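You operate a simulated robot arm through the tools that you are given. There is no shell and no other tool. Be economical: measure what you need, move in short steps, check, and stop when the job is done.

You are at the controls of a simulated robot arm. One attempt, no reset.

TASK
Run the card's defrost and end it by hand: the rig's cut-out has failed.
Fine: start from a coil at -15 C; switch the rig off from +10 C and before it shows +20 C; wind the timer back to its start.

It is judged by the outcome, as a careful person would: the job done as asked, and still so three seconds after it is handed in. It fails if anything else is knocked over, pushed out of place, dropped, spilled or broken.

THE ROBOT
A 7-joint arm with a fingered hand, fixed in place. Base frame: the origin is at the foot of the arm, x ahead of it, y to its left, z up. Readings come in m, degrees, newtons and seconds.
With the tool pointing down near the work surface it reaches from about 0.1 to 0.7 m from the base axis. Its first joint turns from -166.0 to 166.0 degrees. Payload 4.9 kg.
The TCP is the grasp point between the finger pads, 0.032 m short of the fingertips. In the tool frame z runs along the fingers and y along their closing line. The gripper opens to 0.192 m. The gripper's body begins 0.089 m behind the TCP. The gripper is a hand of 3 fingers: y runs from the thumb to the fingers, the wrist lies at [0, 0, -0.267] in the tool frame, and closing takes about 1.5 s.
Orientation is told as [roll, pitch, yaw] about the base's x, y, z axes, in that order, counted from this pose: with the fingers straight down and closing along the base's y, the tool's x points along the base's -x, its y along +y and its z along -z.

THE INTERFACE
- The arm moves only by the tool nudge_tool. Its argument "moves" is a list of rows, each a list of 6 numbers: the shift along the base's x, y, z in m, then the turn, a rotation vector about the base's x, y, z in degrees. In form: [[x, y, z, ax, ay, az], ...]. A call has 1 to 8 rows; each row is the pose to reach, as a shift and turn from the pose commanded when the call began. "hand" is the gripper command, from -1 (fully open) to 1 (shut), values between in proportion, set as the call begins (left out, the last holds). Rows are played at 5 a second. More than 0.05 m and 8.6 degrees between two rows, or a gripper value outside its range, and nothing of the call is played. Where a pose cannot be reached the arm comes as near as it can. A force on the tool above 40 N (or 10 N above the force at the start of the call, whichever is more), or a blocked arm, ends the call early, and 0.2 s more pass. Each finger travels about 0.153 m/s and halts on what it meets, pressing with about 26 N; the grip force reading is that of the motor and also rises with nothing between the fingers. The clock runs only during rows and for 0.2 s after the last one: add rows that repeat a pose to give the fingers time. It gives the time, the measured TCP pose, the force on the tool (base axes), the opening and the grip force at its end, in the units of the frame above (readings bear some noise), with the torque about the TCP (base axes, N m) and any sound that the robot's microphone picked up.
- Cameras (640 x 400 px; columns grow to the right, rows downward): "scene" is fixed at [0.3986, 0.6495, 1.8652]; the picture's right is [-0.99, -0.16, 0.00], its down [-0.06, 0.39, -0.92] and it looks along [0.14, -0.91, -0.39] (base axes); focal length 337 px, centre (320, 200). "wrist" rides on the gripper at [0.08, -0.046, -0.113] in the tool frame; the picture's right is [0.50, 0.87, 0.00], its down [-0.67, 0.39, -0.63] and it looks along [-0.55, 0.32, 0.78] (tool axes); focal length 226 px, centre (320, 200). There is no depth. A picture from a camera that has moved, and an enlarged one, comes with that camera's place and axes in the base frame and with its lens.
- grab_frame(camera): a new picture of that camera. No time passes.
- finger_targets(finger1, finger2, thumb_bend): sets how far each is bent, from 0 (flat) to 1 (curled in); at 0.3 the hand is open as for a grip, at 0.7 the pads meet at the TCP. One left out holds its place. A second passes; each finger stops where it meets its share of the squeeze, and holds until it gets a number again. A gripper value or a shape takes the hand back. It gives what a move gives, with no picture; readings hold the bend of each and the force on the fingers (four entries, about 0 where the hand has none), thumb and palm.
- set_grasp(shape): the hand has 3 fingers and takes this shape, open, in about a second: jaw (thumb against the fingers, like two jaws); tri (thumb and two fingers); tip (a fingertip pinch); poke (one finger out to press); point (the index stretched); flat (the hand flat); cup (the hand cupped); fist (a fist). The gripper value then closes the fingers along that shape, each until it touches; the sizes above hold for jaw. It gives what a move gives, with no picture.
- inspect(camera, box): a new picture of the part [left, top, right, bottom] of that camera's present view, enlarged. No time passes.
- job_done(): hands the job in; it is judged then, once.

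Go step by step. Nothing tells you positions but the pictures and the camera data: compare them with the known pose of the tool, close in by small moves and look again before you grip or let go. The budget is 120 turns and 64 pictures, counting those below and the enlarged ones. Unless the task says otherwise, let go and move clear before handing in, and close with one line.

The tools are called after "Call:" by a JSON object that holds its "api" and its "payload". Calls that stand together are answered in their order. nudge_tool: Moves the arm, as the interface text tells. Its arguments: {"type":"object","properties":{"moves":{"type":"array"},"hand":{"type":"number"}},"required":["moves"]} The other tools are called the same way: set_grasp (shape) gives the hand a shape; finger_targets (finger1, finger2, thumb_bend) moves the fingers one by one; grab_frame (camera) takes a picture; inspect (camera, box) takes an enlarged picture of a part of a camera's view; job_done () hands the job in.

At the start:

```text
time_s: 0.0
eef_pos: [0.3624, -0.1149, 1.381]
orientation: [0.1, 0.0, 0.1]
contact_force: [0.1, 0.3, 0.1]
moment: [-0.01, -0.01, 0.0]
gripper_width: 0.1919
grip_force: 0.0
shape: jaw
bend: [0.3, 0.3, 0.3]
finger forces: [0.0, 0.0, 0.0, 0.0, 0.0, 0.0]
```

scene: 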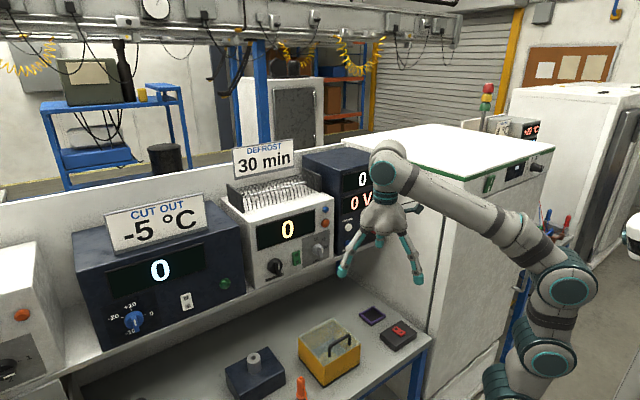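
wrist: 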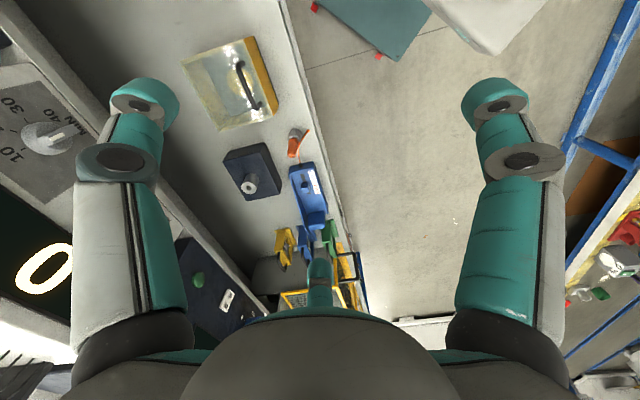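

I see a bench with a thermostat box (card "CUT OUT -5 °C"), a timer/coil unit (card "DEFROST 30 min") and a dark supply with a voltage display. I'll enlarge these first.

Call:
{"api": "inspect", "payload": {"camera": "scene", "box": [70, 190, 250, 350]}}

Call:
{"api": "inspect", "payload": {"camera": "scene", "box": [215, 130, 385, 290]}}

Call:
{"api": "inspect", "payload": {"camera": "scene", "box": [460, 100, 560, 200]}}

```text
2.50 times, centred on (160, 270) of scene
camera zoom: at [0.3986, 0.6495, 1.8652], right [-0.99, -0.16, 0.0], down [-0.06, 0.39, -0.92], along [0.14, -0.91, -0.39], focal length 843 px, centre (720, 25)
```

zoom: 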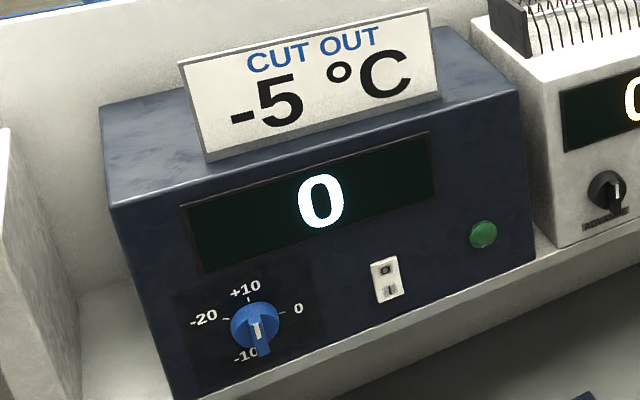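

```text
2.50 times, centred on (300, 210) of scene
camera zoom: at [0.3986, 0.6495, 1.8652], right [-0.99, -0.16, 0.0], down [-0.06, 0.39, -0.92], along [0.14, -0.91, -0.39], focal length 843 px, centre (370, 175)
```

zoom: 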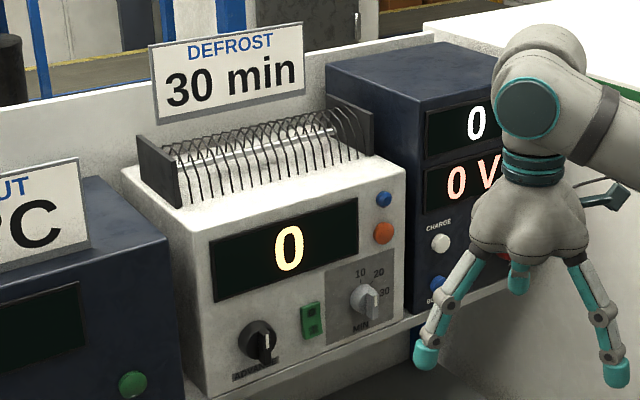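

```text
4.00 times, centred on (510, 150) of scene
camera zoom: at [0.3986, 0.6495, 1.8652], right [-0.99, -0.16, 0.0], down [-0.06, 0.39, -0.92], along [0.14, -0.91, -0.39], focal length 1349 px, centre (-440, 400)
```

zoom: 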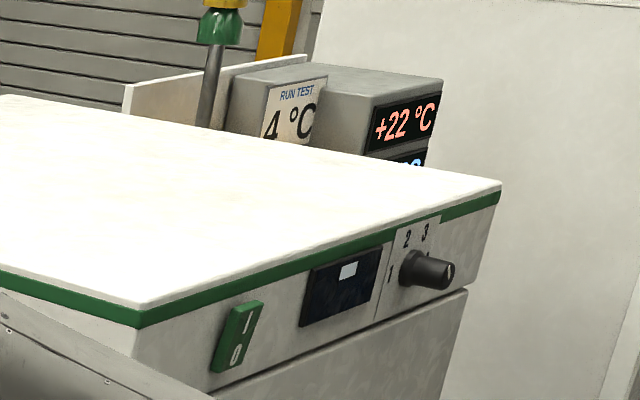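

The timer knob triangulates to about (0.55, -0.40, 1.22). The panels face +y, so I'll turn the hand to point at them, which also gives the wrist camera a view.

Call:
{"api": "nudge_tool", "payload": {"moves": [[0, 0.01, 0, -8, 0, 0], [0, 0.02, 0, -16, 0, 0], [0, 0.03, 0, -24, 0, 0], [0, 0.04, 0, -32, 0, 0], [0, 0.04, 0, -40, 0, 0], [0, 0.04, 0, -48, 0, 0], [0, 0.04, 0, -56, 0, 0], [0, 0.04, 0, -64, 0, 0]]}}

Call:
{"api": "nudge_tool", "payload": {"moves": [[0, 0, 0, -8, 0, 0], [0, 0, 0, -16, 0, 0], [0, 0, 0, -24, 0, 0], [0, 0, 0, -26, 0, 0]]}}

Call:
{"api": "grab_frame", "payload": {"camera": "wrist"}}

Call:
{"api": "grab_frame", "payload": {"camera": "scene"}}

```text
time_s: 1.8
eef_pos: [0.3618, -0.0746, 1.3803]
orientation: [-64.1, 0.0, 0.0]
contact_force: [0.0, -0.8, 0.1]
moment: [-0.01, 0.02, 0.01]
gripper_width: 0.192
grip_force: 0.1
shape: jaw
bend: [0.3, 0.3, 0.3]
finger forces: [0.1, 0.0, 0.0, 0.0, 0.0, 0.0]
```

```text
time_s: 2.8
eef_pos: [0.3721, -0.093, 1.3495]
orientation: [-88.9, 0.0, 0.1]
contact_force: [0.0, -0.3, 0.6]
moment: [0.0, 0.01, 0.01]
gripper_width: 0.1921
grip_force: 0.0
shape: jaw
bend: [0.3, 0.3, 0.3]
finger forces: [0.0, 0.0, 0.1, 0.1, 0.1, 0.0]
out of reach, approached as far as the arm can: row 1, 2, 3, 4
```

```text
58 pictures are left
camera wrist: at [0.2913, 0.0206, 1.397], right [-0.5, 0.01, -0.87], down [0.67, 0.64, -0.38], along [0.55, -0.77, -0.33], focal length 226 px, centre (320, 200)
```

wrist: 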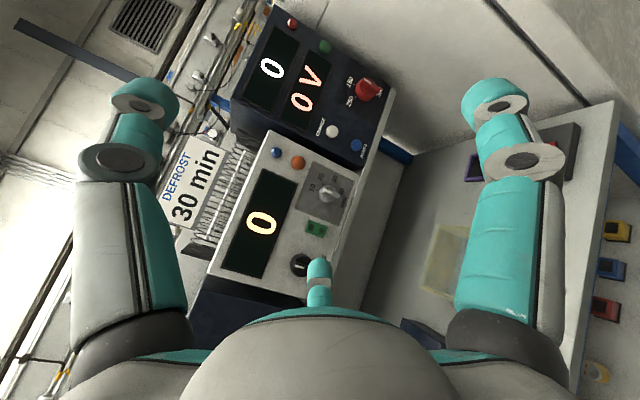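

```text
57 pictures are left
```

scene: 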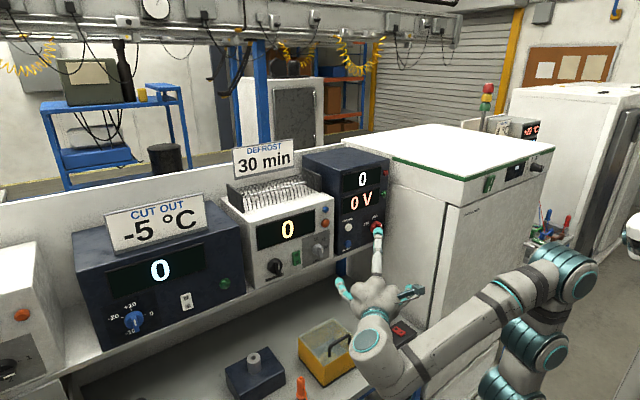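

The rig is the white unit with the coil on top. I'll look closely at its panel.

Call:
{"api": "inspect", "payload": {"camera": "wrist", "box": [220, 120, 380, 290]}}

Call:
{"api": "inspect", "payload": {"camera": "scene", "box": [220, 190, 340, 290]}}

```text
2.35 times, centred on (300, 205) of wrist
camera zoom: at [0.2913, 0.0206, 1.397], right [-0.5, 0.01, -0.87], down [0.67, 0.64, -0.38], along [0.55, -0.77, -0.33], focal length 532 px, centre (367, 188)
```

zoom: 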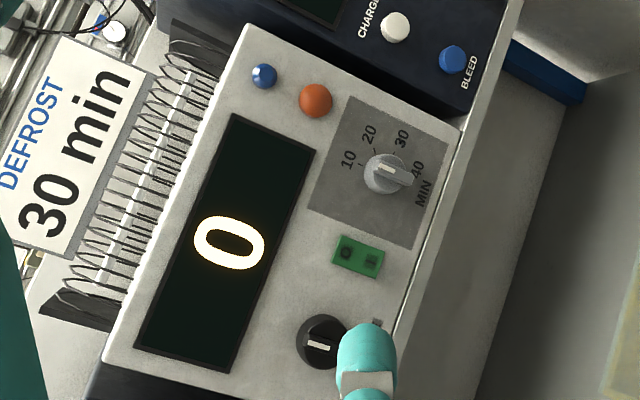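

```text
4.00 times, centred on (280, 240) of scene
camera zoom: at [0.3986, 0.6495, 1.8652], right [-0.99, -0.16, 0.0], down [-0.06, 0.39, -0.92], along [0.14, -0.91, -0.39], focal length 1349 px, centre (480, 40)
```

zoom: 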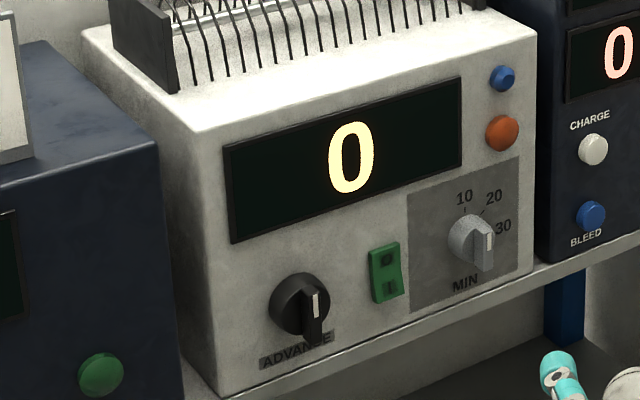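

I need a closer, squarer view, so I'll move toward the rig while staying clear of the panel.

Call:
{"api": "nudge_tool", "payload": {"moves": [[0.02, -0.03, -0.01, 0, 0, 0], [0.05, -0.06, -0.02, 0, 0, 0], [0.08, -0.09, -0.03, 0, 0, 0], [0.11, -0.12, -0.04, 0, 0, 0], [0.12, -0.13, -0.04, 0, 0, 0]]}}

Call:
{"api": "grab_frame", "payload": {"camera": "wrist"}}

```text
time_s: 4.0
eef_pos: [0.4873, -0.2203, 1.3064]
orientation: [-90.0, 0.0, 0.0]
contact_force: [0.5, 0.3, -0.5]
moment: [0.01, 0.0, 0.0]
gripper_width: 0.192
grip_force: 0.0
shape: jaw
bend: [0.3, 0.3, 0.3]
finger forces: [0.0, 0.0, 0.1, 0.1, 0.1, 0.1]
```

```text
54 pictures are left
camera wrist: at [0.4059, -0.1071, 1.3525], right [-0.5, 0.0, -0.87], down [0.67, 0.63, -0.39], along [0.55, -0.77, -0.32], focal length 226 px, centre (320, 200)
```

wrist: 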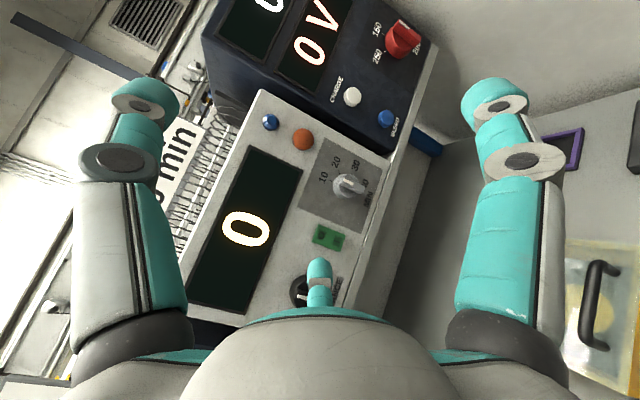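

Call:
{"api": "inspect", "payload": {"camera": "wrist", "box": [250, 100, 390, 320]}}

```text
1.82 times, centred on (320, 210) of wrist
camera zoom: at [0.4059, -0.1071, 1.3525], right [-0.5, 0.0, -0.87], down [0.67, 0.63, -0.39], along [0.55, -0.77, -0.32], focal length 411 px, centre (320, 182)
```

zoom: 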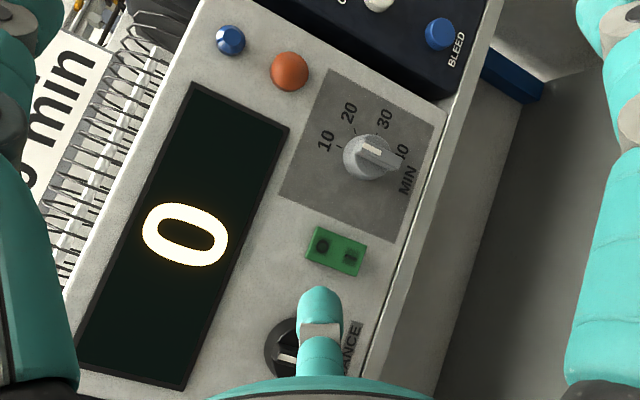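

Call:
{"api": "inspect", "payload": {"camera": "wrist", "box": [310, 140, 390, 220]}}

Call:
{"api": "inspect", "payload": {"camera": "scene", "box": [310, 228, 346, 268]}}

```text
5.00 times, centred on (350, 180) of wrist
camera zoom: at [0.4059, -0.1071, 1.3525], right [-0.5, 0.0, -0.87], down [0.67, 0.63, -0.39], along [0.55, -0.77, -0.32], focal length 1130 px, centre (170, 300)
```

zoom: 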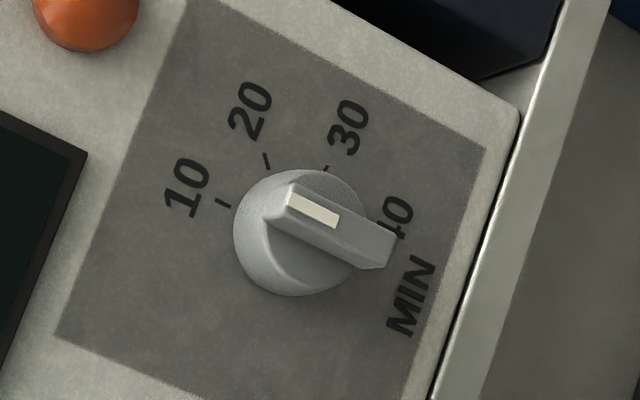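

```text
10.00 times, centred on (328, 248) of scene
camera zoom: at [0.3986, 0.6495, 1.8652], right [-0.99, -0.16, 0.0], down [-0.06, 0.39, -0.92], along [0.14, -0.91, -0.39], focal length 3373 px, centre (240, -280)
```

zoom: 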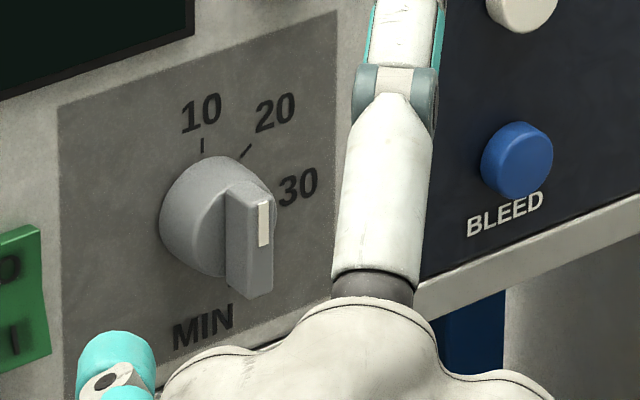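

The geometry works out: the rig panel is vertical and yawed about 40°, with outward normal about (-0.64, 0.77) and plane n·P ≈ -0.669. The MIN knob points straight up at "10". I'll take the fingertip-pinch shape and turn the hand square to the panel.

Call:
{"api": "set_grasp", "payload": {"shape": "tip"}}

Call:
{"api": "nudge_tool", "payload": {"moves": [[0, 0, 0, 0, 0, 8], [0, 0, 0, 0, 0, 16], [0, 0, 0, 0, 0, 24], [0, 0, 0, 0, 0, 32], [0, 0, 0, 0, 0, 40]]}}

Call:
{"api": "grab_frame", "payload": {"camera": "wrist"}}

Call:
{"api": "grab_frame", "payload": {"camera": "scene"}}

```text
time_s: 4.9
eef_pos: [0.4853, -0.2189, 1.3067]
orientation: [-89.9, -0.1, 0.0]
contact_force: [0.1, 0.5, -1.1]
moment: [0.0, -0.02, -0.02]
gripper_width: 0.192
grip_force: 0.1
shape: tip
bend: [0.3, 0.3, 0.3]
finger forces: [0.1, 0.0, 0.0, 0.0, 0.0, 0.0]
```

```text
time_s: 6.1
eef_pos: [0.4873, -0.2206, 1.3081]
orientation: [-90.0, 0.1, 40.1]
contact_force: [-0.6, 0.4, 0.6]
moment: [-0.04, 0.0, -0.01]
gripper_width: 0.1919
grip_force: 0.1
shape: tip
bend: [0.3, 0.3, 0.3]
finger forces: [0.0, 0.0, 0.1, 0.1, 0.1, 0.0]
```

```text
50 pictures are left
camera wrist: at [0.3516, -0.1854, 1.3536], right [-0.38, -0.32, -0.87], down [0.11, 0.92, -0.39], along [0.92, -0.24, -0.32], focal length 226 px, centre (320, 200)
```

wrist: 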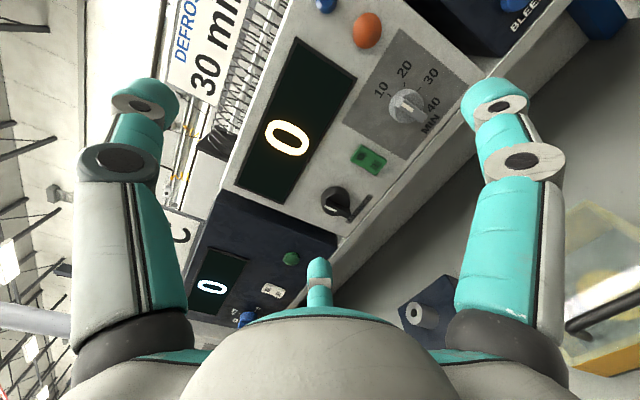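

```text
49 pictures are left
```

scene: 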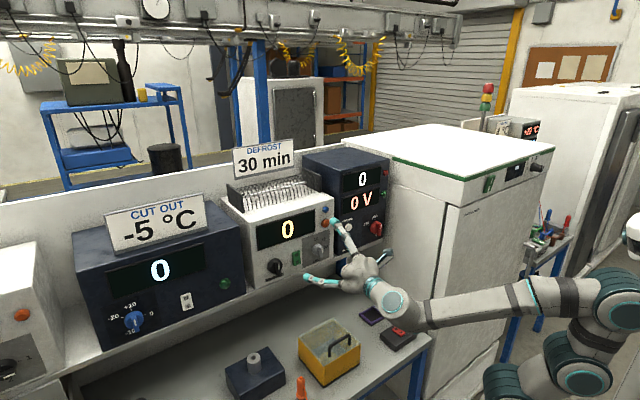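

I'll partly close the pinch here in free air to see where the tips meet and where the third finger goes.

Call:
{"api": "nudge_tool", "payload": {"moves": [[0, 0, 0, 0, 0, 0], [0, 0, 0, 0, 0, 0], [0, 0, 0, 0, 0, 0], [0, 0, 0, 0, 0, 0]], "hand": 0.5}}

Call:
{"api": "grab_frame", "payload": {"camera": "wrist"}}

Call:
{"api": "inspect", "payload": {"camera": "scene", "box": [290, 200, 430, 320]}}

```text
time_s: 7.1
eef_pos: [0.4861, -0.2212, 1.3076]
orientation: [-90.0, 0.0, 40.0]
contact_force: [-0.4, -0.6, -0.7]
moment: [0.01, -0.01, 0.04]
gripper_width: 0.0482
grip_force: 0.1
shape: tip
bend: [0.78, 0.78, 0.7]
finger forces: [0.1, 0.0, 0.1, 0.1, 0.0, 0.1]
```

```text
48 pictures are left
camera wrist: at [0.3518, -0.1853, 1.3537], right [-0.38, -0.32, -0.87], down [0.11, 0.92, -0.39], along [0.92, -0.24, -0.32], focal length 226 px, centre (320, 200)
```

wrist: 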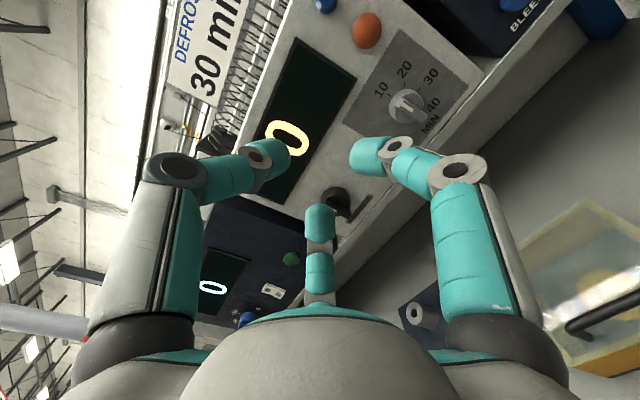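

```text
3.33 times, centred on (360, 260) of scene
camera zoom: at [0.3986, 0.6495, 1.8652], right [-0.99, -0.16, 0.0], down [-0.06, 0.39, -0.92], along [0.14, -0.91, -0.39], focal length 1124 px, centre (187, 0)
```

zoom: 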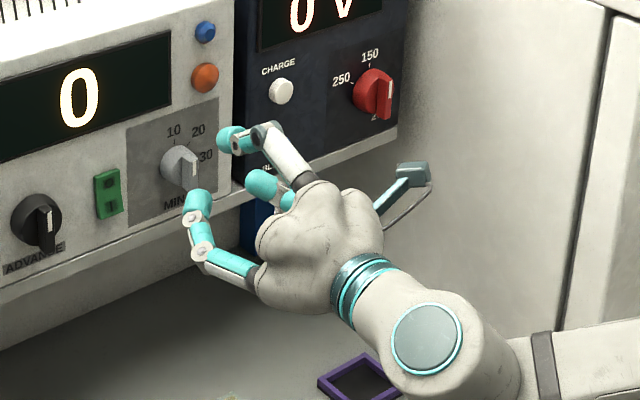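

Call:
{"api": "set_grasp", "payload": {"shape": "poke"}}

Call:
{"api": "grab_frame", "payload": {"camera": "wrist"}}

Call:
{"api": "inspect", "payload": {"camera": "scene", "box": [290, 200, 430, 320]}}

```text
time_s: 8.0
eef_pos: [0.4864, -0.2201, 1.309]
orientation: [-90.1, 0.0, 39.9]
contact_force: [0.5, 0.2, 1.0]
moment: [-0.02, -0.01, -0.01]
gripper_width: 0.0
grip_force: 0.1
shape: poke
bend: [1.0, 1.0, 0.91]
finger forces: [0.0, 0.0, 0.0, 0.0, 0.0, 0.0]
```

```text
46 pictures are left
camera wrist: at [0.3517, -0.1853, 1.3537], right [-0.38, -0.32, -0.87], down [0.11, 0.92, -0.39], along [0.92, -0.24, -0.32], focal length 226 px, centre (320, 200)
```

wrist: 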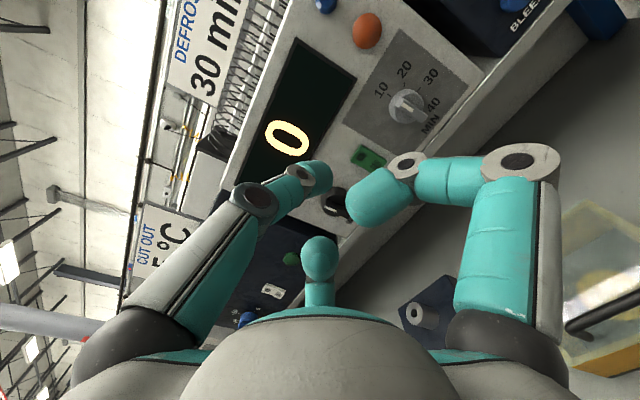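

```text
3.33 times, centred on (360, 260) of scene
camera zoom: at [0.3986, 0.6495, 1.8652], right [-0.99, -0.16, 0.0], down [-0.06, 0.39, -0.92], along [0.14, -0.91, -0.39], focal length 1124 px, centre (187, 0)
```

zoom: 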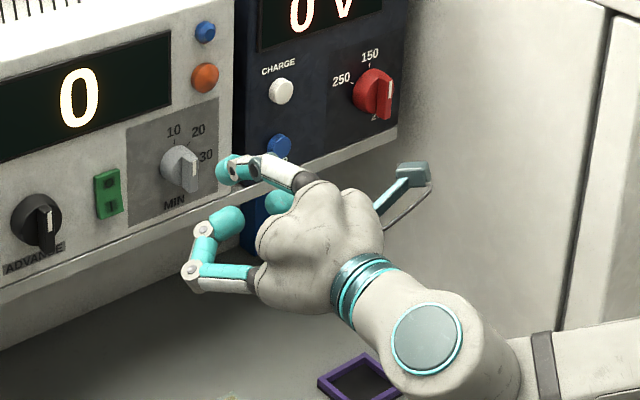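

The old hand value may still be curling this shape, so I'll try "point" instead.

Call:
{"api": "set_grasp", "payload": {"shape": "point"}}

Call:
{"api": "grab_frame", "payload": {"camera": "wrist"}}

```text
time_s: 8.9
eef_pos: [0.4852, -0.221, 1.3068]
orientation: [-90.0, 0.0, 40.0]
contact_force: [0.3, -1.4, 0.1]
moment: [0.01, -0.01, -0.03]
gripper_width: 0.1844
grip_force: 0.0
shape: point
bend: [0.7, 1.0, 0.78]
finger forces: [0.0, 0.0, 0.0, 0.0, 0.1, 0.0]
```

```text
44 pictures are left
camera wrist: at [0.3517, -0.1853, 1.3537], right [-0.38, -0.32, -0.87], down [0.11, 0.92, -0.39], along [0.92, -0.24, -0.32], focal length 226 px, centre (320, 200)
```

wrist: 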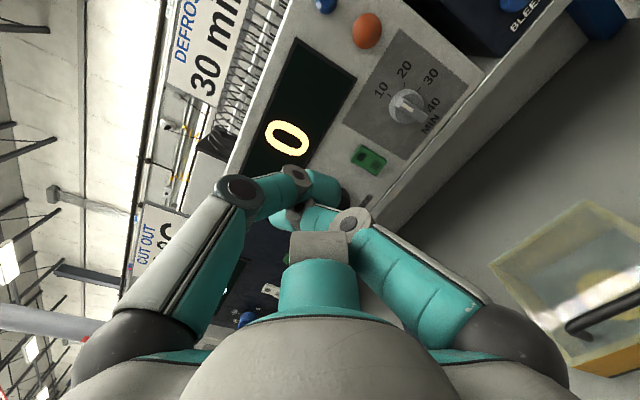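

Call:
{"api": "inspect", "payload": {"camera": "scene", "box": [290, 200, 430, 320]}}

Call:
{"api": "nudge_tool", "payload": {"moves": [[0, 0, 0, 0, 0, 0], [0, 0, 0, 0, 0, 0], [0, 0, 0, 0, 0, 0], [0, 0, 0, 0, 0, 0]], "hand": -1}}

Call:
{"api": "inspect", "payload": {"camera": "scene", "box": [290, 200, 430, 320]}}

Call:
{"api": "grab_frame", "payload": {"camera": "wrist"}}

```text
3.33 times, centred on (360, 260) of scene
camera zoom: at [0.3986, 0.6495, 1.8652], right [-0.99, -0.16, 0.0], down [-0.06, 0.39, -0.92], along [0.14, -0.91, -0.39], focal length 1124 px, centre (187, 0)
```

zoom: 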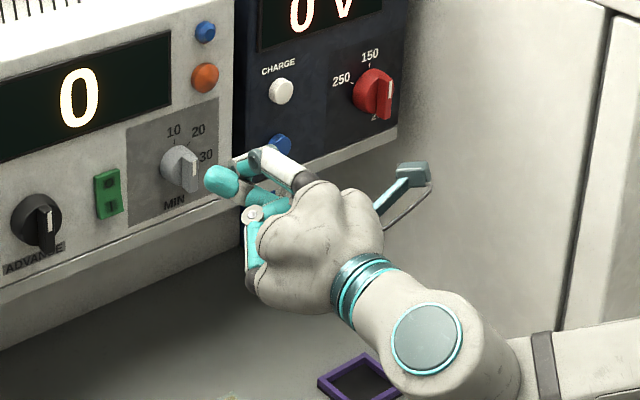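

```text
time_s: 9.9
eef_pos: [0.4864, -0.2214, 1.3085]
orientation: [-90.0, 0.0, 40.0]
contact_force: [1.1, 0.7, 0.1]
moment: [0.02, -0.01, -0.01]
gripper_width: 0.1844
grip_force: 0.1
shape: point
bend: [0.7, 1.0, 0.78]
finger forces: [0.0, 0.1, 0.1, 0.0, 0.0, 0.0]
```

```text
3.33 times, centred on (360, 260) of scene
camera zoom: at [0.3986, 0.6495, 1.8652], right [-0.99, -0.16, 0.0], down [-0.06, 0.39, -0.92], along [0.14, -0.91, -0.39], focal length 1124 px, centre (187, 0)
```

zoom: 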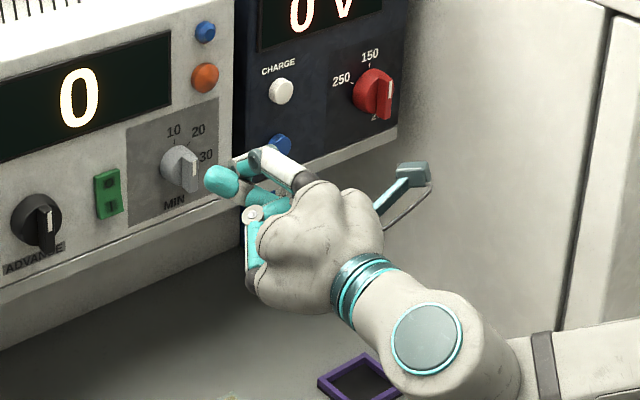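

```text
41 pictures are left
camera wrist: at [0.3517, -0.1853, 1.3537], right [-0.38, -0.32, -0.87], down [0.11, 0.92, -0.39], along [0.92, -0.24, -0.32], focal length 226 px, centre (320, 200)
```

wrist: 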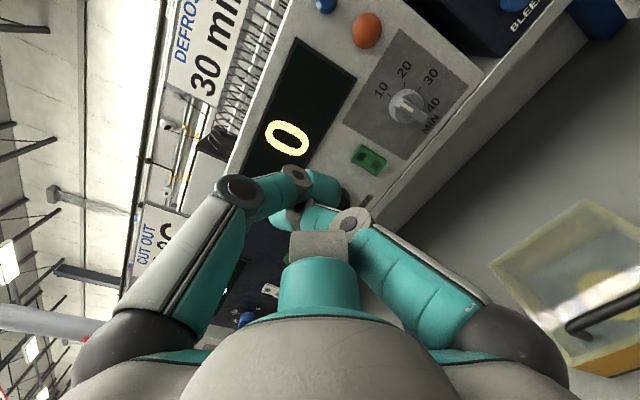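

Call:
{"api": "set_grasp", "payload": {"shape": "poke"}}

Call:
{"api": "finger_targets", "payload": {"finger1": 0.6}}

Call:
{"api": "inspect", "payload": {"camera": "scene", "box": [310, 210, 380, 280]}}

Call:
{"api": "grab_frame", "payload": {"camera": "wrist"}}

```text
time_s: 10.8
eef_pos: [0.4857, -0.2204, 1.3082]
orientation: [-90.0, 0.1, 40.0]
contact_force: [0.1, -0.4, 0.0]
moment: [0.0, -0.01, -0.02]
gripper_width: 0.0
grip_force: 0.1
shape: poke
bend: [1.0, 1.0, 0.91]
finger forces: [0.0, 0.0, 0.0, 0.1, 0.0, 0.1]
```

```text
time_s: 11.8
eef_pos: [0.4869, -0.2203, 1.3077]
orientation: [-90.0, 0.0, 39.9]
contact_force: [0.0, 0.4, -0.8]
moment: [0.01, 0.02, 0.0]
gripper_width: 0.0046
grip_force: 0.1
shape: fingers
bend: [0.82, 1.0, 0.88]
finger forces: [0.0, 0.0, 0.0, 0.0, 0.0, 0.0]
```

```text
5.71 times, centred on (345, 245) of scene
camera zoom: at [0.3986, 0.6495, 1.8652], right [-0.99, -0.16, 0.0], down [-0.06, 0.39, -0.92], along [0.14, -0.91, -0.39], focal length 1928 px, centre (177, -57)
```

zoom: 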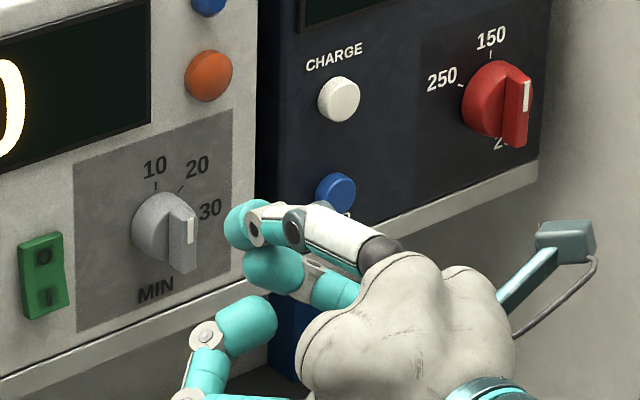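

```text
39 pictures are left
camera wrist: at [0.3517, -0.1853, 1.3537], right [-0.38, -0.32, -0.87], down [0.11, 0.92, -0.39], along [0.92, -0.24, -0.32], focal length 226 px, centre (320, 200)
```

wrist: 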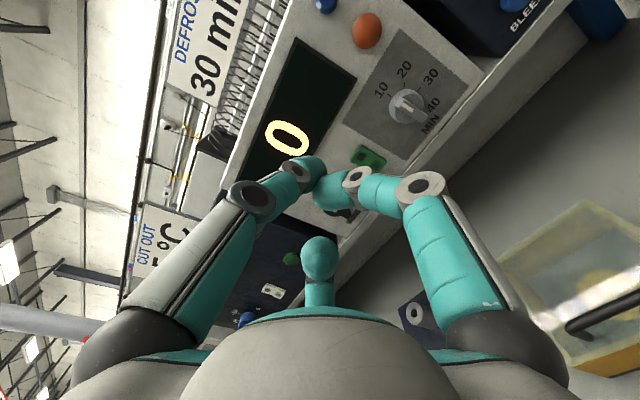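

Call:
{"api": "finger_targets", "payload": {"finger1": 0.6, "finger2": 0, "thumb_bend": 0}}

Call:
{"api": "finger_targets", "payload": {"finger1": 0.6, "finger2": 0, "thumb_bend": 0}}

Call:
{"api": "grab_frame", "payload": {"camera": "wrist"}}

Call:
{"api": "inspect", "payload": {"camera": "scene", "box": [300, 200, 400, 300]}}

```text
time_s: 12.8
eef_pos: [0.485, -0.2204, 1.3084]
orientation: [-90.0, -0.1, 39.9]
contact_force: [0.3, 0.1, 0.5]
moment: [0.03, 0.0, -0.01]
gripper_width: 0.1491
grip_force: 0.0
shape: fingers
bend: [0.6, 0.01, 0.0]
finger forces: [0.0, 0.0, 0.1, 0.0, 0.0, 0.0]
```

```text
time_s: 13.8
eef_pos: [0.4863, -0.2215, 1.3077]
orientation: [-90.0, 0.1, 40.0]
contact_force: [0.3, 0.2, 0.2]
moment: [0.03, -0.02, 0.02]
gripper_width: 0.1493
grip_force: 0.0
shape: fingers
bend: [0.6, 0.01, 0.0]
finger forces: [0.0, 0.0, 0.0, 0.0, 0.0, 0.0]
```

```text
38 pictures are left
camera wrist: at [0.3517, -0.1853, 1.3537], right [-0.38, -0.32, -0.87], down [0.11, 0.92, -0.39], along [0.92, -0.24, -0.32], focal length 226 px, centre (320, 200)
```

wrist: 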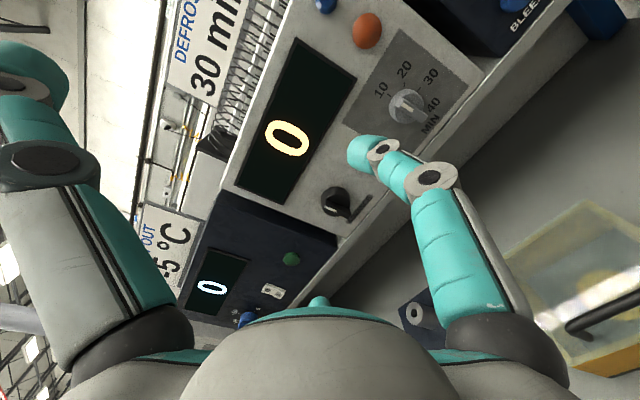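

```text
4.00 times, centred on (350, 250) of scene
camera zoom: at [0.3986, 0.6495, 1.8652], right [-0.99, -0.16, 0.0], down [-0.06, 0.39, -0.92], along [0.14, -0.91, -0.39], focal length 1349 px, centre (200, 0)
```

zoom: 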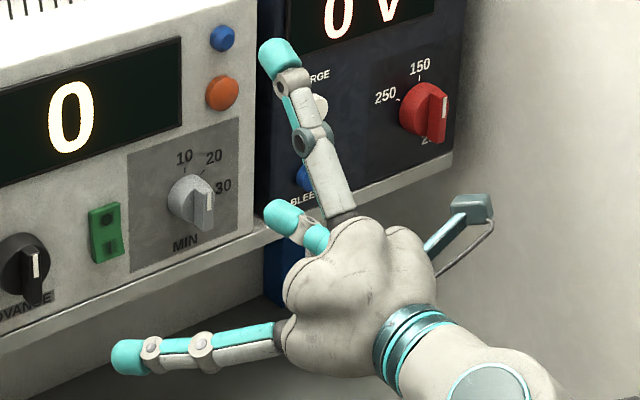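

Now one finger points alone, with its tip about 3.6 cm right, 1.4 cm below and 2.1 cm ahead of the TCP (panel frame), and the others are splayed clear. I'll bring this tip in front of the MIN knob's lower right and check the offset.

Call:
{"api": "nudge_tool", "payload": {"moves": [[0.006, -0.023, -0.024, 0, 0, 0], [0.012, -0.047, -0.047, 0, 0, 0], [0.018, -0.07, -0.07, 0, 0, 0], [0.0237, -0.0936, -0.094, 0, 0, 0]]}}

Call:
{"api": "grab_frame", "payload": {"camera": "wrist"}}

Call:
{"api": "inspect", "payload": {"camera": "scene", "box": [270, 210, 370, 290]}}

```text
time_s: 14.8
eef_pos: [0.5102, -0.3147, 1.2152]
orientation: [-89.9, 0.0, 40.0]
contact_force: [0.0, -0.9, 0.3]
moment: [-0.01, 0.02, 0.03]
gripper_width: 0.1493
grip_force: 0.0
shape: fingers
bend: [0.6, 0.0, 0.0]
finger forces: [0.0, 0.0, 0.0, 0.0, 0.0, 0.0]
```

```text
36 pictures are left
camera wrist: at [0.3753, -0.279, 1.2605], right [-0.38, -0.32, -0.87], down [0.11, 0.92, -0.39], along [0.92, -0.24, -0.32], focal length 226 px, centre (320, 200)
```

wrist: 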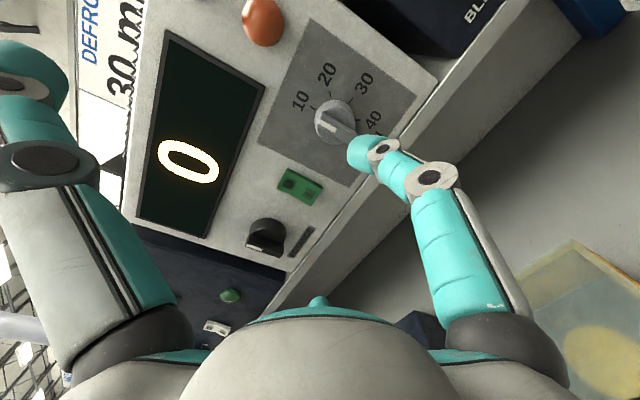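

```text
5.00 times, centred on (320, 250) of scene
camera zoom: at [0.3986, 0.6495, 1.8652], right [-0.99, -0.16, 0.0], down [-0.06, 0.39, -0.92], along [0.14, -0.91, -0.39], focal length 1687 px, centre (320, -50)
```

zoom: 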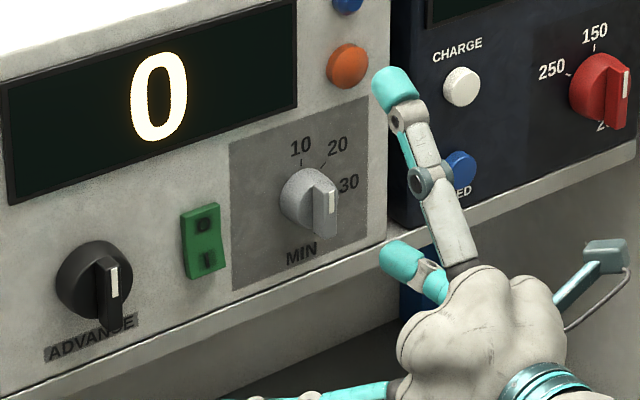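

Call:
{"api": "nudge_tool", "payload": {"moves": [[0.014, -0.026, -0.005, 0, 0, 0], [0.025, -0.04, -0.005, 0, 0, 0], [0.0359, -0.0522, -0.005, 0, 0, 0]]}}

Call:
{"api": "inspect", "payload": {"camera": "wrist", "box": [260, 60, 460, 220]}}

Call:
{"api": "inspect", "payload": {"camera": "scene", "box": [270, 210, 370, 290]}}

```text
time_s: 15.6
eef_pos: [0.5471, -0.3664, 1.2083]
orientation: [-90.0, 0.0, 40.0]
contact_force: [-0.4, 0.4, 0.2]
moment: [0.03, 0.02, 0.01]
gripper_width: 0.1488
grip_force: 0.0
shape: fingers
bend: [0.6, 0.0, 0.0]
finger forces: [0.0, 0.0, 0.0, 0.0, 0.0, 0.0]
```

```text
2.50 times, centred on (360, 140) of wrist
camera zoom: at [0.412, -0.331, 1.254], right [-0.38, -0.32, -0.87], down [0.11, 0.92, -0.39], along [0.92, -0.24, -0.32], focal length 565 px, centre (220, 350)
```

zoom: 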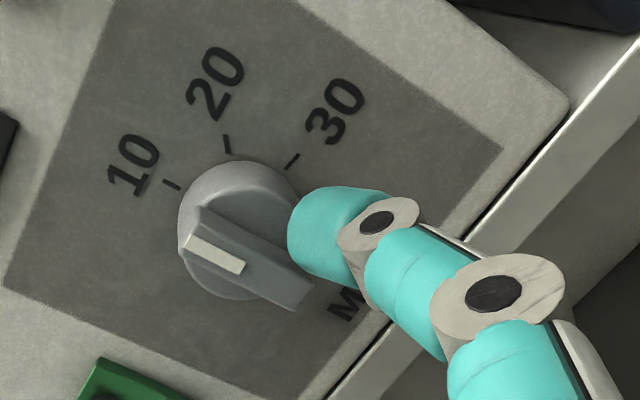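

```text
5.00 times, centred on (320, 250) of scene
camera zoom: at [0.3986, 0.6495, 1.8652], right [-0.99, -0.16, 0.0], down [-0.06, 0.39, -0.92], along [0.14, -0.91, -0.39], focal length 1687 px, centre (320, -50)
```

zoom: 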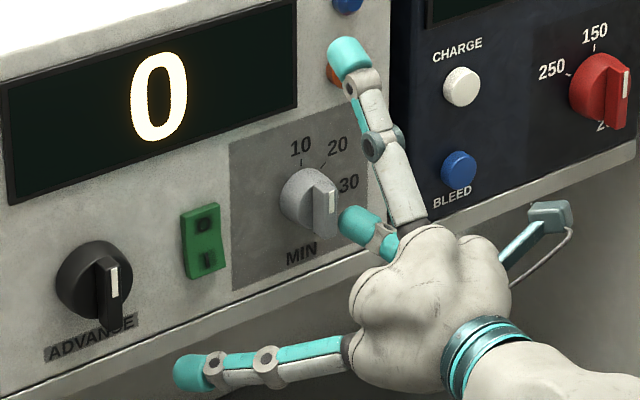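

The tip sits right of the ridge's lower half. I'll push it left and around clockwise in small steps.

Call:
{"api": "nudge_tool", "payload": {"moves": [[0.0042, 0.0035, 0.001, 0, 0, 0], [0.0084, 0.0071, 0.001, 0, 0, 0], [0.0115, 0.0097, -0.001, 0, 0, 0], [0.0149, 0.0125, -0.003, 0, 0, 0], [0.0188, 0.0158, -0.0035, 0, 0, 0]]}}

Call:
{"api": "inspect", "payload": {"camera": "wrist", "box": [240, 60, 440, 220]}}

```text
time_s: 16.8
eef_pos: [0.5651, -0.3522, 1.2057]
orientation: [-90.0, -0.1, 40.0]
contact_force: [-2.1, -0.5, -1.2]
moment: [0.05, 0.04, -0.06]
gripper_width: 0.1521
grip_force: 0.9
shape: fingers
bend: [0.58, 0.0, 0.0]
finger forces: [2.3, 0.1, 0.0, 0.0, 0.0, 0.1]
```

```text
2.50 times, centred on (340, 140) of wrist
camera zoom: at [0.4309, -0.3163, 1.2509], right [-0.38, -0.32, -0.87], down [0.11, 0.92, -0.39], along [0.92, -0.24, -0.32], focal length 565 px, centre (270, 350)
```

zoom: 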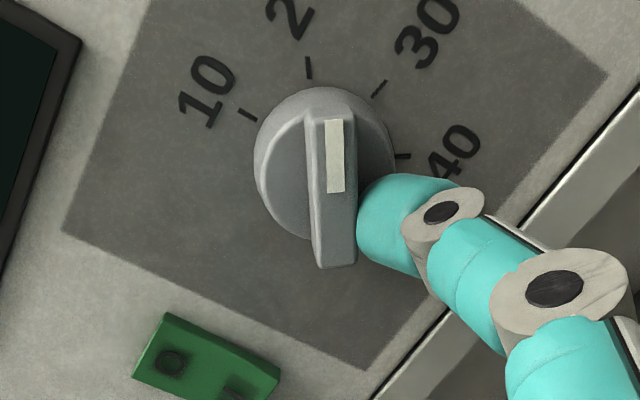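

It turns well and is now between 20 and 30, so I'll continue to 30.

Call:
{"api": "nudge_tool", "payload": {"moves": [[0.0042, 0.0035, 0, 0, 0, 0], [0.0065, 0.0055, 0.001, 0, 0, 0], [0.0088, 0.0074, 0.002, 0, 0, 0]]}}

Call:
{"api": "inspect", "payload": {"camera": "wrist", "box": [240, 60, 440, 220]}}

```text
time_s: 17.6
eef_pos: [0.5745, -0.344, 1.2085]
orientation: [-90.0, 0.0, 40.1]
contact_force: [0.4, -0.6, -0.1]
moment: [-0.03, -0.01, 0.01]
gripper_width: 0.1498
grip_force: 0.1
shape: fingers
bend: [0.6, 0.0, 0.0]
finger forces: [0.1, 0.0, 0.1, 0.1, 0.0, 0.0]
```

```text
2.50 times, centred on (340, 140) of wrist
camera zoom: at [0.4398, -0.3083, 1.2538], right [-0.38, -0.32, -0.87], down [0.11, 0.92, -0.39], along [0.92, -0.24, -0.32], focal length 565 px, centre (270, 350)
```

zoom: 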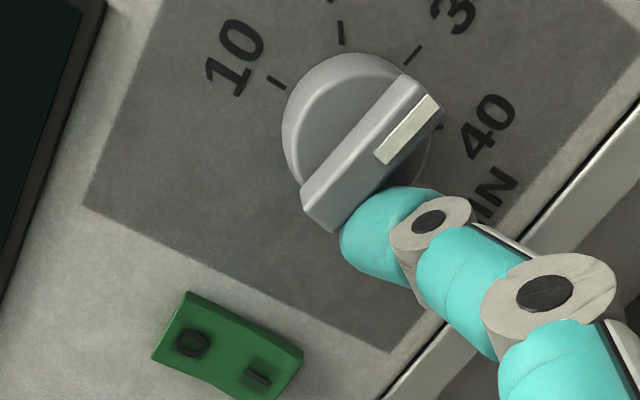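

The stripe now lines up with the 30 tick. I'll back off and go to the rocker's "I" half.

Call:
{"api": "nudge_tool", "payload": {"moves": [[-0.016, 0.019, 0, 0, 0, 0], [-0.0322, 0.0383, 0, 0, 0, 0], [-0.0106, 0.0564, 0, 0, 0, 0], [0.011, 0.0745, 0, 0, 0, 0], [0.0325, 0.0926, 0, 0, 0, 0], [0.0454, 0.0773, 0, 0, 0, 0]]}}

Call:
{"api": "inspect", "payload": {"camera": "wrist", "box": [220, 40, 460, 240]}}

Call:
{"api": "inspect", "payload": {"camera": "scene", "box": [220, 200, 340, 300]}}

```text
time_s: 19.0
eef_pos: [0.6206, -0.2665, 1.2083]
orientation: [-89.9, 0.0, 40.1]
contact_force: [-0.1, -1.1, 0.2]
moment: [0.0, 0.03, -0.01]
gripper_width: 0.1498
grip_force: 0.2
shape: fingers
bend: [0.6, 0.0, 0.0]
finger forces: [0.0, 0.1, 0.1, 0.0, 0.0, 0.1]
```

```text
2.00 times, centred on (340, 140) of wrist
camera zoom: at [0.4868, -0.2322, 1.2537], right [-0.38, -0.32, -0.87], down [0.11, 0.92, -0.39], along [0.92, -0.24, -0.32], focal length 452 px, centre (280, 320)
```

zoom: 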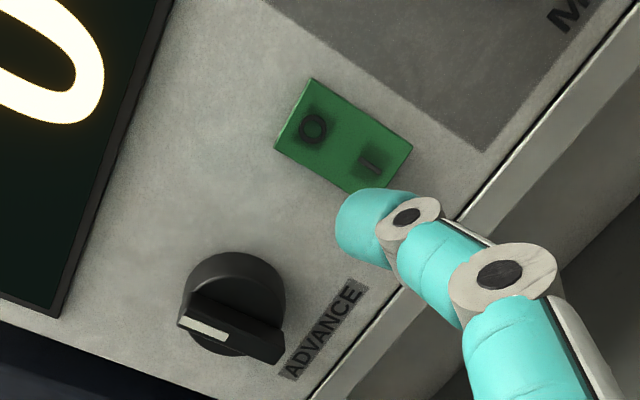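

```text
4.00 times, centred on (280, 250) of scene
camera zoom: at [0.3986, 0.6495, 1.8652], right [-0.99, -0.16, 0.0], down [-0.06, 0.39, -0.92], along [0.14, -0.91, -0.39], focal length 1349 px, centre (480, 0)
```

zoom: 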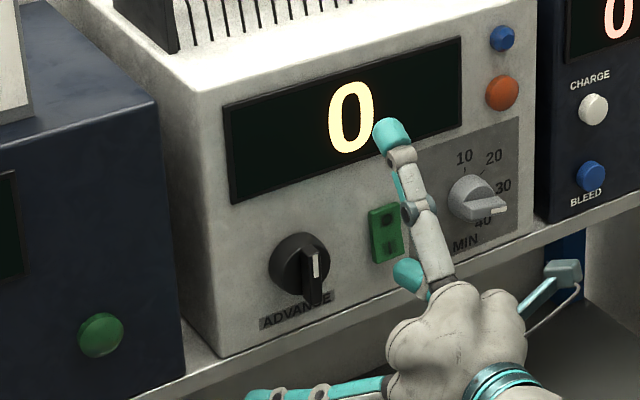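

The tip is lined up with the "I" half, so I'll press in until I feel contact.

Call:
{"api": "nudge_tool", "payload": {"moves": [[0.0035, -0.0103, 0, 0, 0, 0], [0.01, -0.018, 0, 0, 0, 0], [0.0163, -0.0256, 0, 0, 0, 0], [0.0195, -0.0294, 0, 0, 0, 0]]}}

Call:
{"api": "inspect", "payload": {"camera": "scene", "box": [220, 200, 340, 300]}}

```text
time_s: 20.0
eef_pos: [0.6413, -0.2954, 1.2079]
orientation: [-90.0, -0.1, 40.0]
contact_force: [-0.4, -0.7, 0.6]
moment: [0.01, -0.01, 0.01]
gripper_width: 0.1497
grip_force: 0.1
shape: fingers
bend: [0.6, 0.0, 0.0]
finger forces: [0.0, 0.0, 0.0, 0.0, 0.0, 0.1]
```

```text
4.00 times, centred on (280, 250) of scene
camera zoom: at [0.3986, 0.6495, 1.8652], right [-0.99, -0.16, 0.0], down [-0.06, 0.39, -0.92], along [0.14, -0.91, -0.39], focal length 1349 px, centre (480, 0)
```

zoom: 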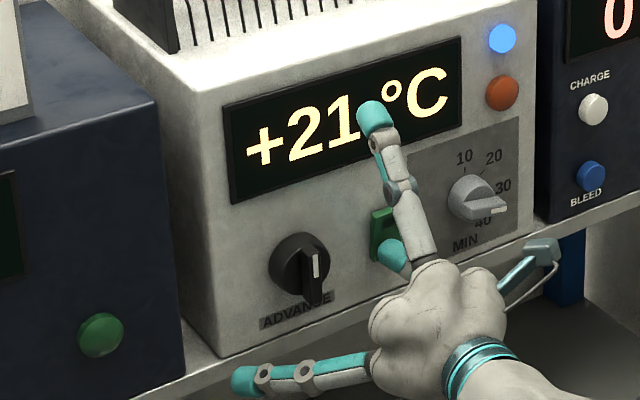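

The rig is on: it shows +21 °C with the blue (cooling) lamp lit. I'll back off, stand by at the ADVANCE knob's lower right, and watch the temperature fall.

Call:
{"api": "nudge_tool", "payload": {"moves": [[-0.0177, 0.021, 0, 0, 0, 0], [-0.0354, 0.0421, 0, 0, 0, 0], [-0.014, 0.0601, 0, 0, 0, 0], [0.0075, 0.0781, 0, 0, 0, 0]]}}

Call:
{"api": "grab_frame", "payload": {"camera": "wrist"}}

Call:
{"api": "inspect", "payload": {"camera": "scene", "box": [220, 200, 340, 300]}}

```text
time_s: 21.0
eef_pos: [0.6465, -0.2184, 1.2056]
orientation: [-90.1, 0.0, 40.1]
contact_force: [-0.1, -0.6, -0.6]
moment: [0.01, 0.01, 0.0]
gripper_width: 0.1495
grip_force: 0.1
shape: fingers
bend: [0.6, 0.0, 0.0]
finger forces: [0.0, 0.0, 0.0, 0.1, 0.0, 0.0]
```

```text
27 pictures are left
camera wrist: at [0.5127, -0.1831, 1.2517], right [-0.38, -0.32, -0.87], down [0.11, 0.92, -0.39], along [0.92, -0.24, -0.32], focal length 226 px, centre (320, 200)
```

wrist: 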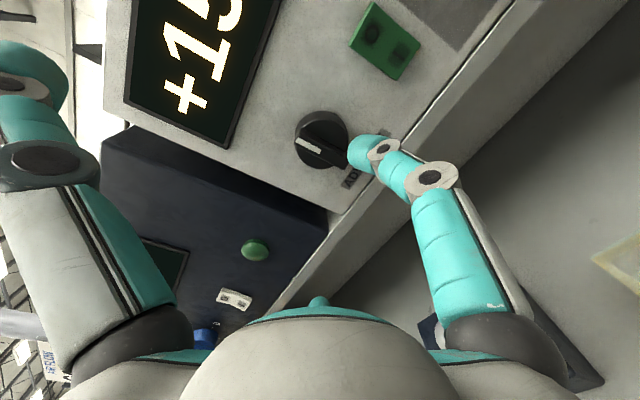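

```text
4.00 times, centred on (280, 250) of scene
camera zoom: at [0.3986, 0.6495, 1.8652], right [-0.99, -0.16, 0.0], down [-0.06, 0.39, -0.92], along [0.14, -0.91, -0.39], focal length 1349 px, centre (480, 0)
```

zoom: 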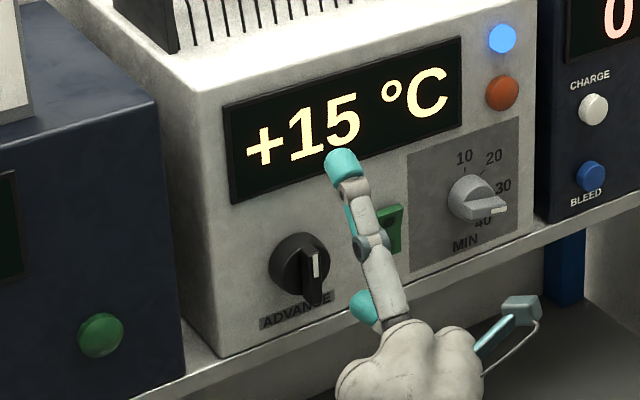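

It is cooling about 5 °C/s and shows +15 °C. I'll bring the tip in beside the ADVANCE ridge.

Call:
{"api": "nudge_tool", "payload": {"moves": [[0.01, -0.012, 0, 0, 0, 0], [0.02, -0.024, 0, 0, 0, 0], [0.0276, -0.0329, 0, 0, 0, 0], [0.0276, -0.0329, 0, 0, 0, 0]]}}

Call:
{"api": "grab_frame", "payload": {"camera": "wrist"}}

```text
time_s: 22.0
eef_pos: [0.6748, -0.2514, 1.2084]
orientation: [-90.0, -0.1, 40.0]
contact_force: [-2.2, 1.8, -0.6]
moment: [0.08, 0.03, -0.14]
gripper_width: 0.1495
grip_force: 1.7
shape: fingers
bend: [0.6, 0.0, 0.0]
finger forces: [3.5, 0.0, 0.0, 0.0, 0.1, 0.0]
```

```text
25 pictures are left
camera wrist: at [0.5403, -0.2158, 1.2533], right [-0.38, -0.32, -0.87], down [0.11, 0.92, -0.39], along [0.92, -0.24, -0.32], focal length 226 px, centre (320, 200)
```

wrist: 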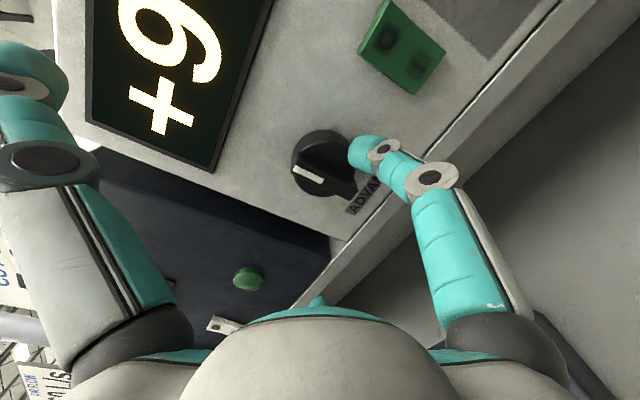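

The tip is lightly touching the knob's face. I'll back off 4 mm and wait a couple of seconds for the coil to cool.

Call:
{"api": "nudge_tool", "payload": {"moves": [[-0.0026, 0.0031, 0, 0, 0, 0], [-0.0026, 0.0031, 0, 0, 0, 0], [-0.0026, 0.0031, 0, 0, 0, 0], [-0.0026, 0.0031, 0, 0, 0, 0], [-0.0026, 0.0031, 0, 0, 0, 0], [-0.0026, 0.0031, 0, 0, 0, 0], [-0.0026, 0.0031, 0, 0, 0, 0], [-0.0026, 0.0031, 0, 0, 0, 0]]}}

Call:
{"api": "inspect", "payload": {"camera": "scene", "box": [220, 200, 340, 300]}}

```text
time_s: 23.8
eef_pos: [0.6724, -0.2496, 1.2083]
orientation: [-90.0, 0.0, 39.9]
contact_force: [0.6, -0.5, 0.0]
moment: [-0.02, 0.0, 0.01]
gripper_width: 0.1499
grip_force: 0.0
shape: fingers
bend: [0.6, 0.0, 0.0]
finger forces: [0.0, 0.0, 0.0, 0.0, 0.0, 0.0]
```

```text
4.00 times, centred on (280, 250) of scene
camera zoom: at [0.3986, 0.6495, 1.8652], right [-0.99, -0.16, 0.0], down [-0.06, 0.39, -0.92], along [0.14, -0.91, -0.39], focal length 1349 px, centre (480, 0)
```

zoom: 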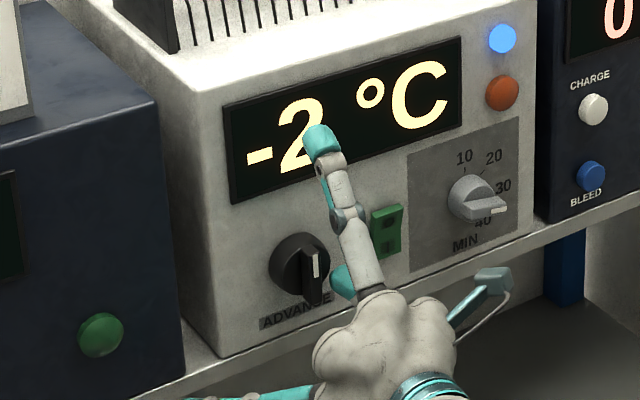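

It now shows -2 °C, so about 2.2 s more is needed.

Call:
{"api": "nudge_tool", "payload": {"moves": [[0, 0, 0, 0, 0, 0], [0, 0, 0, 0, 0, 0], [0, 0, 0, 0, 0, 0], [0, 0, 0, 0, 0, 0], [0, 0, 0, 0, 0, 0], [0, 0, 0, 0, 0, 0], [0, 0, 0, 0, 0, 0], [0, 0, 0, 0, 0, 0]]}}

Call:
{"api": "grab_frame", "payload": {"camera": "wrist"}}

```text
time_s: 25.6
eef_pos: [0.6729, -0.2475, 1.2092]
orientation: [-90.0, 0.0, 40.0]
contact_force: [0.3, -0.2, -0.3]
moment: [0.01, -0.01, -0.03]
gripper_width: 0.1498
grip_force: 0.0
shape: fingers
bend: [0.6, 0.0, 0.0]
finger forces: [0.1, 0.0, 0.1, 0.0, 0.0, 0.1]
```

```text
23 pictures are left
camera wrist: at [0.5383, -0.2132, 1.2536], right [-0.38, -0.32, -0.87], down [0.11, 0.92, -0.39], along [0.92, -0.24, -0.32], focal length 226 px, centre (320, 200)
```

wrist: 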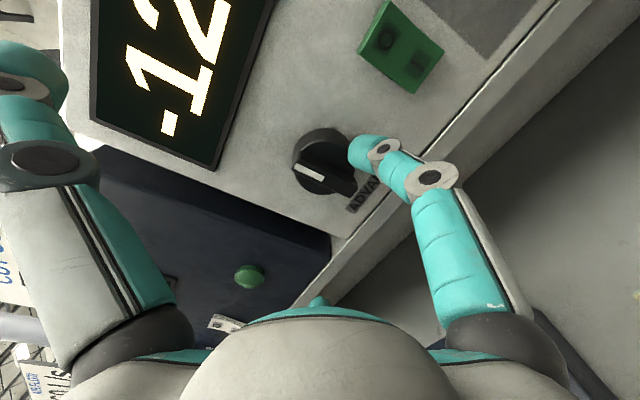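

It shows -12 °C. By the time the tip reaches the ridge it will be about -15, so I'll turn ADVANCE clockwise now.

Call:
{"api": "nudge_tool", "payload": {"moves": [[0.002, 0.0017, 0.0, 0, 0, 0], [0.0042, 0.0035, 0.001, 0, 0, 0], [0.0084, 0.0071, 0.001, 0, 0, 0], [0.0115, 0.0097, -0.001, 0, 0, 0], [0.0149, 0.0125, -0.003, 0, 0, 0], [0.0188, 0.0158, -0.0035, 0, 0, 0]]}}

Call:
{"api": "grab_frame", "payload": {"camera": "wrist"}}

Call:
{"api": "inspect", "payload": {"camera": "scene", "box": [220, 200, 340, 300]}}

```text
time_s: 27.0
eef_pos: [0.6904, -0.2315, 1.2033]
orientation: [-89.9, 0.0, 40.0]
contact_force: [-19.9, 10.7, -2.7]
moment: [0.4, 0.31, -1.11]
gripper_width: 0.155
grip_force: 14.3
shape: fingers
bend: [0.55, 0.0, 0.0]
finger forces: [28.6, 0.0, 0.0, 0.0, 0.0, 0.0]
```

```text
22 pictures are left
camera wrist: at [0.5566, -0.1965, 1.2492], right [-0.38, -0.32, -0.87], down [0.11, 0.92, -0.39], along [0.92, -0.24, -0.32], focal length 226 px, centre (320, 200)
```

wrist: 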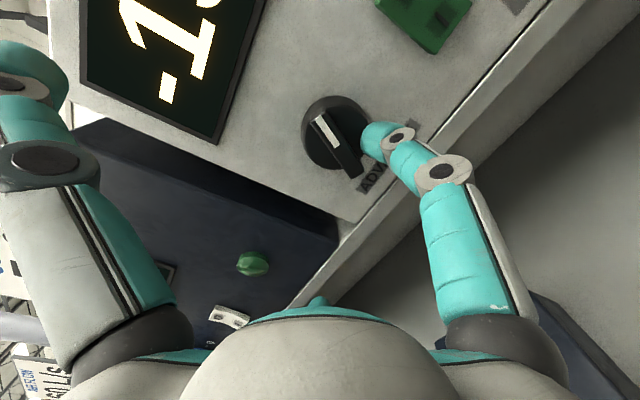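

```text
4.00 times, centred on (280, 250) of scene
camera zoom: at [0.3986, 0.6495, 1.8652], right [-0.99, -0.16, 0.0], down [-0.06, 0.39, -0.92], along [0.14, -0.91, -0.39], focal length 1349 px, centre (480, 0)
```

zoom: 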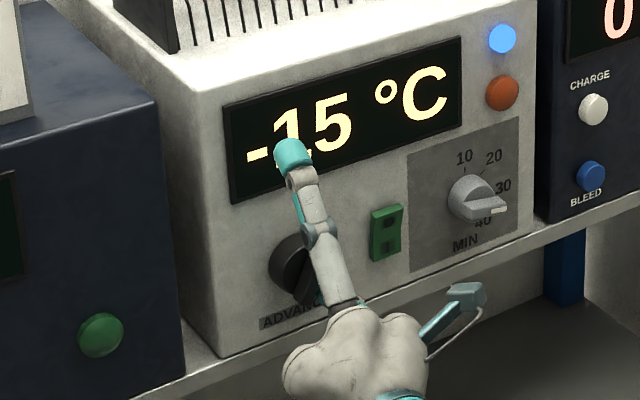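

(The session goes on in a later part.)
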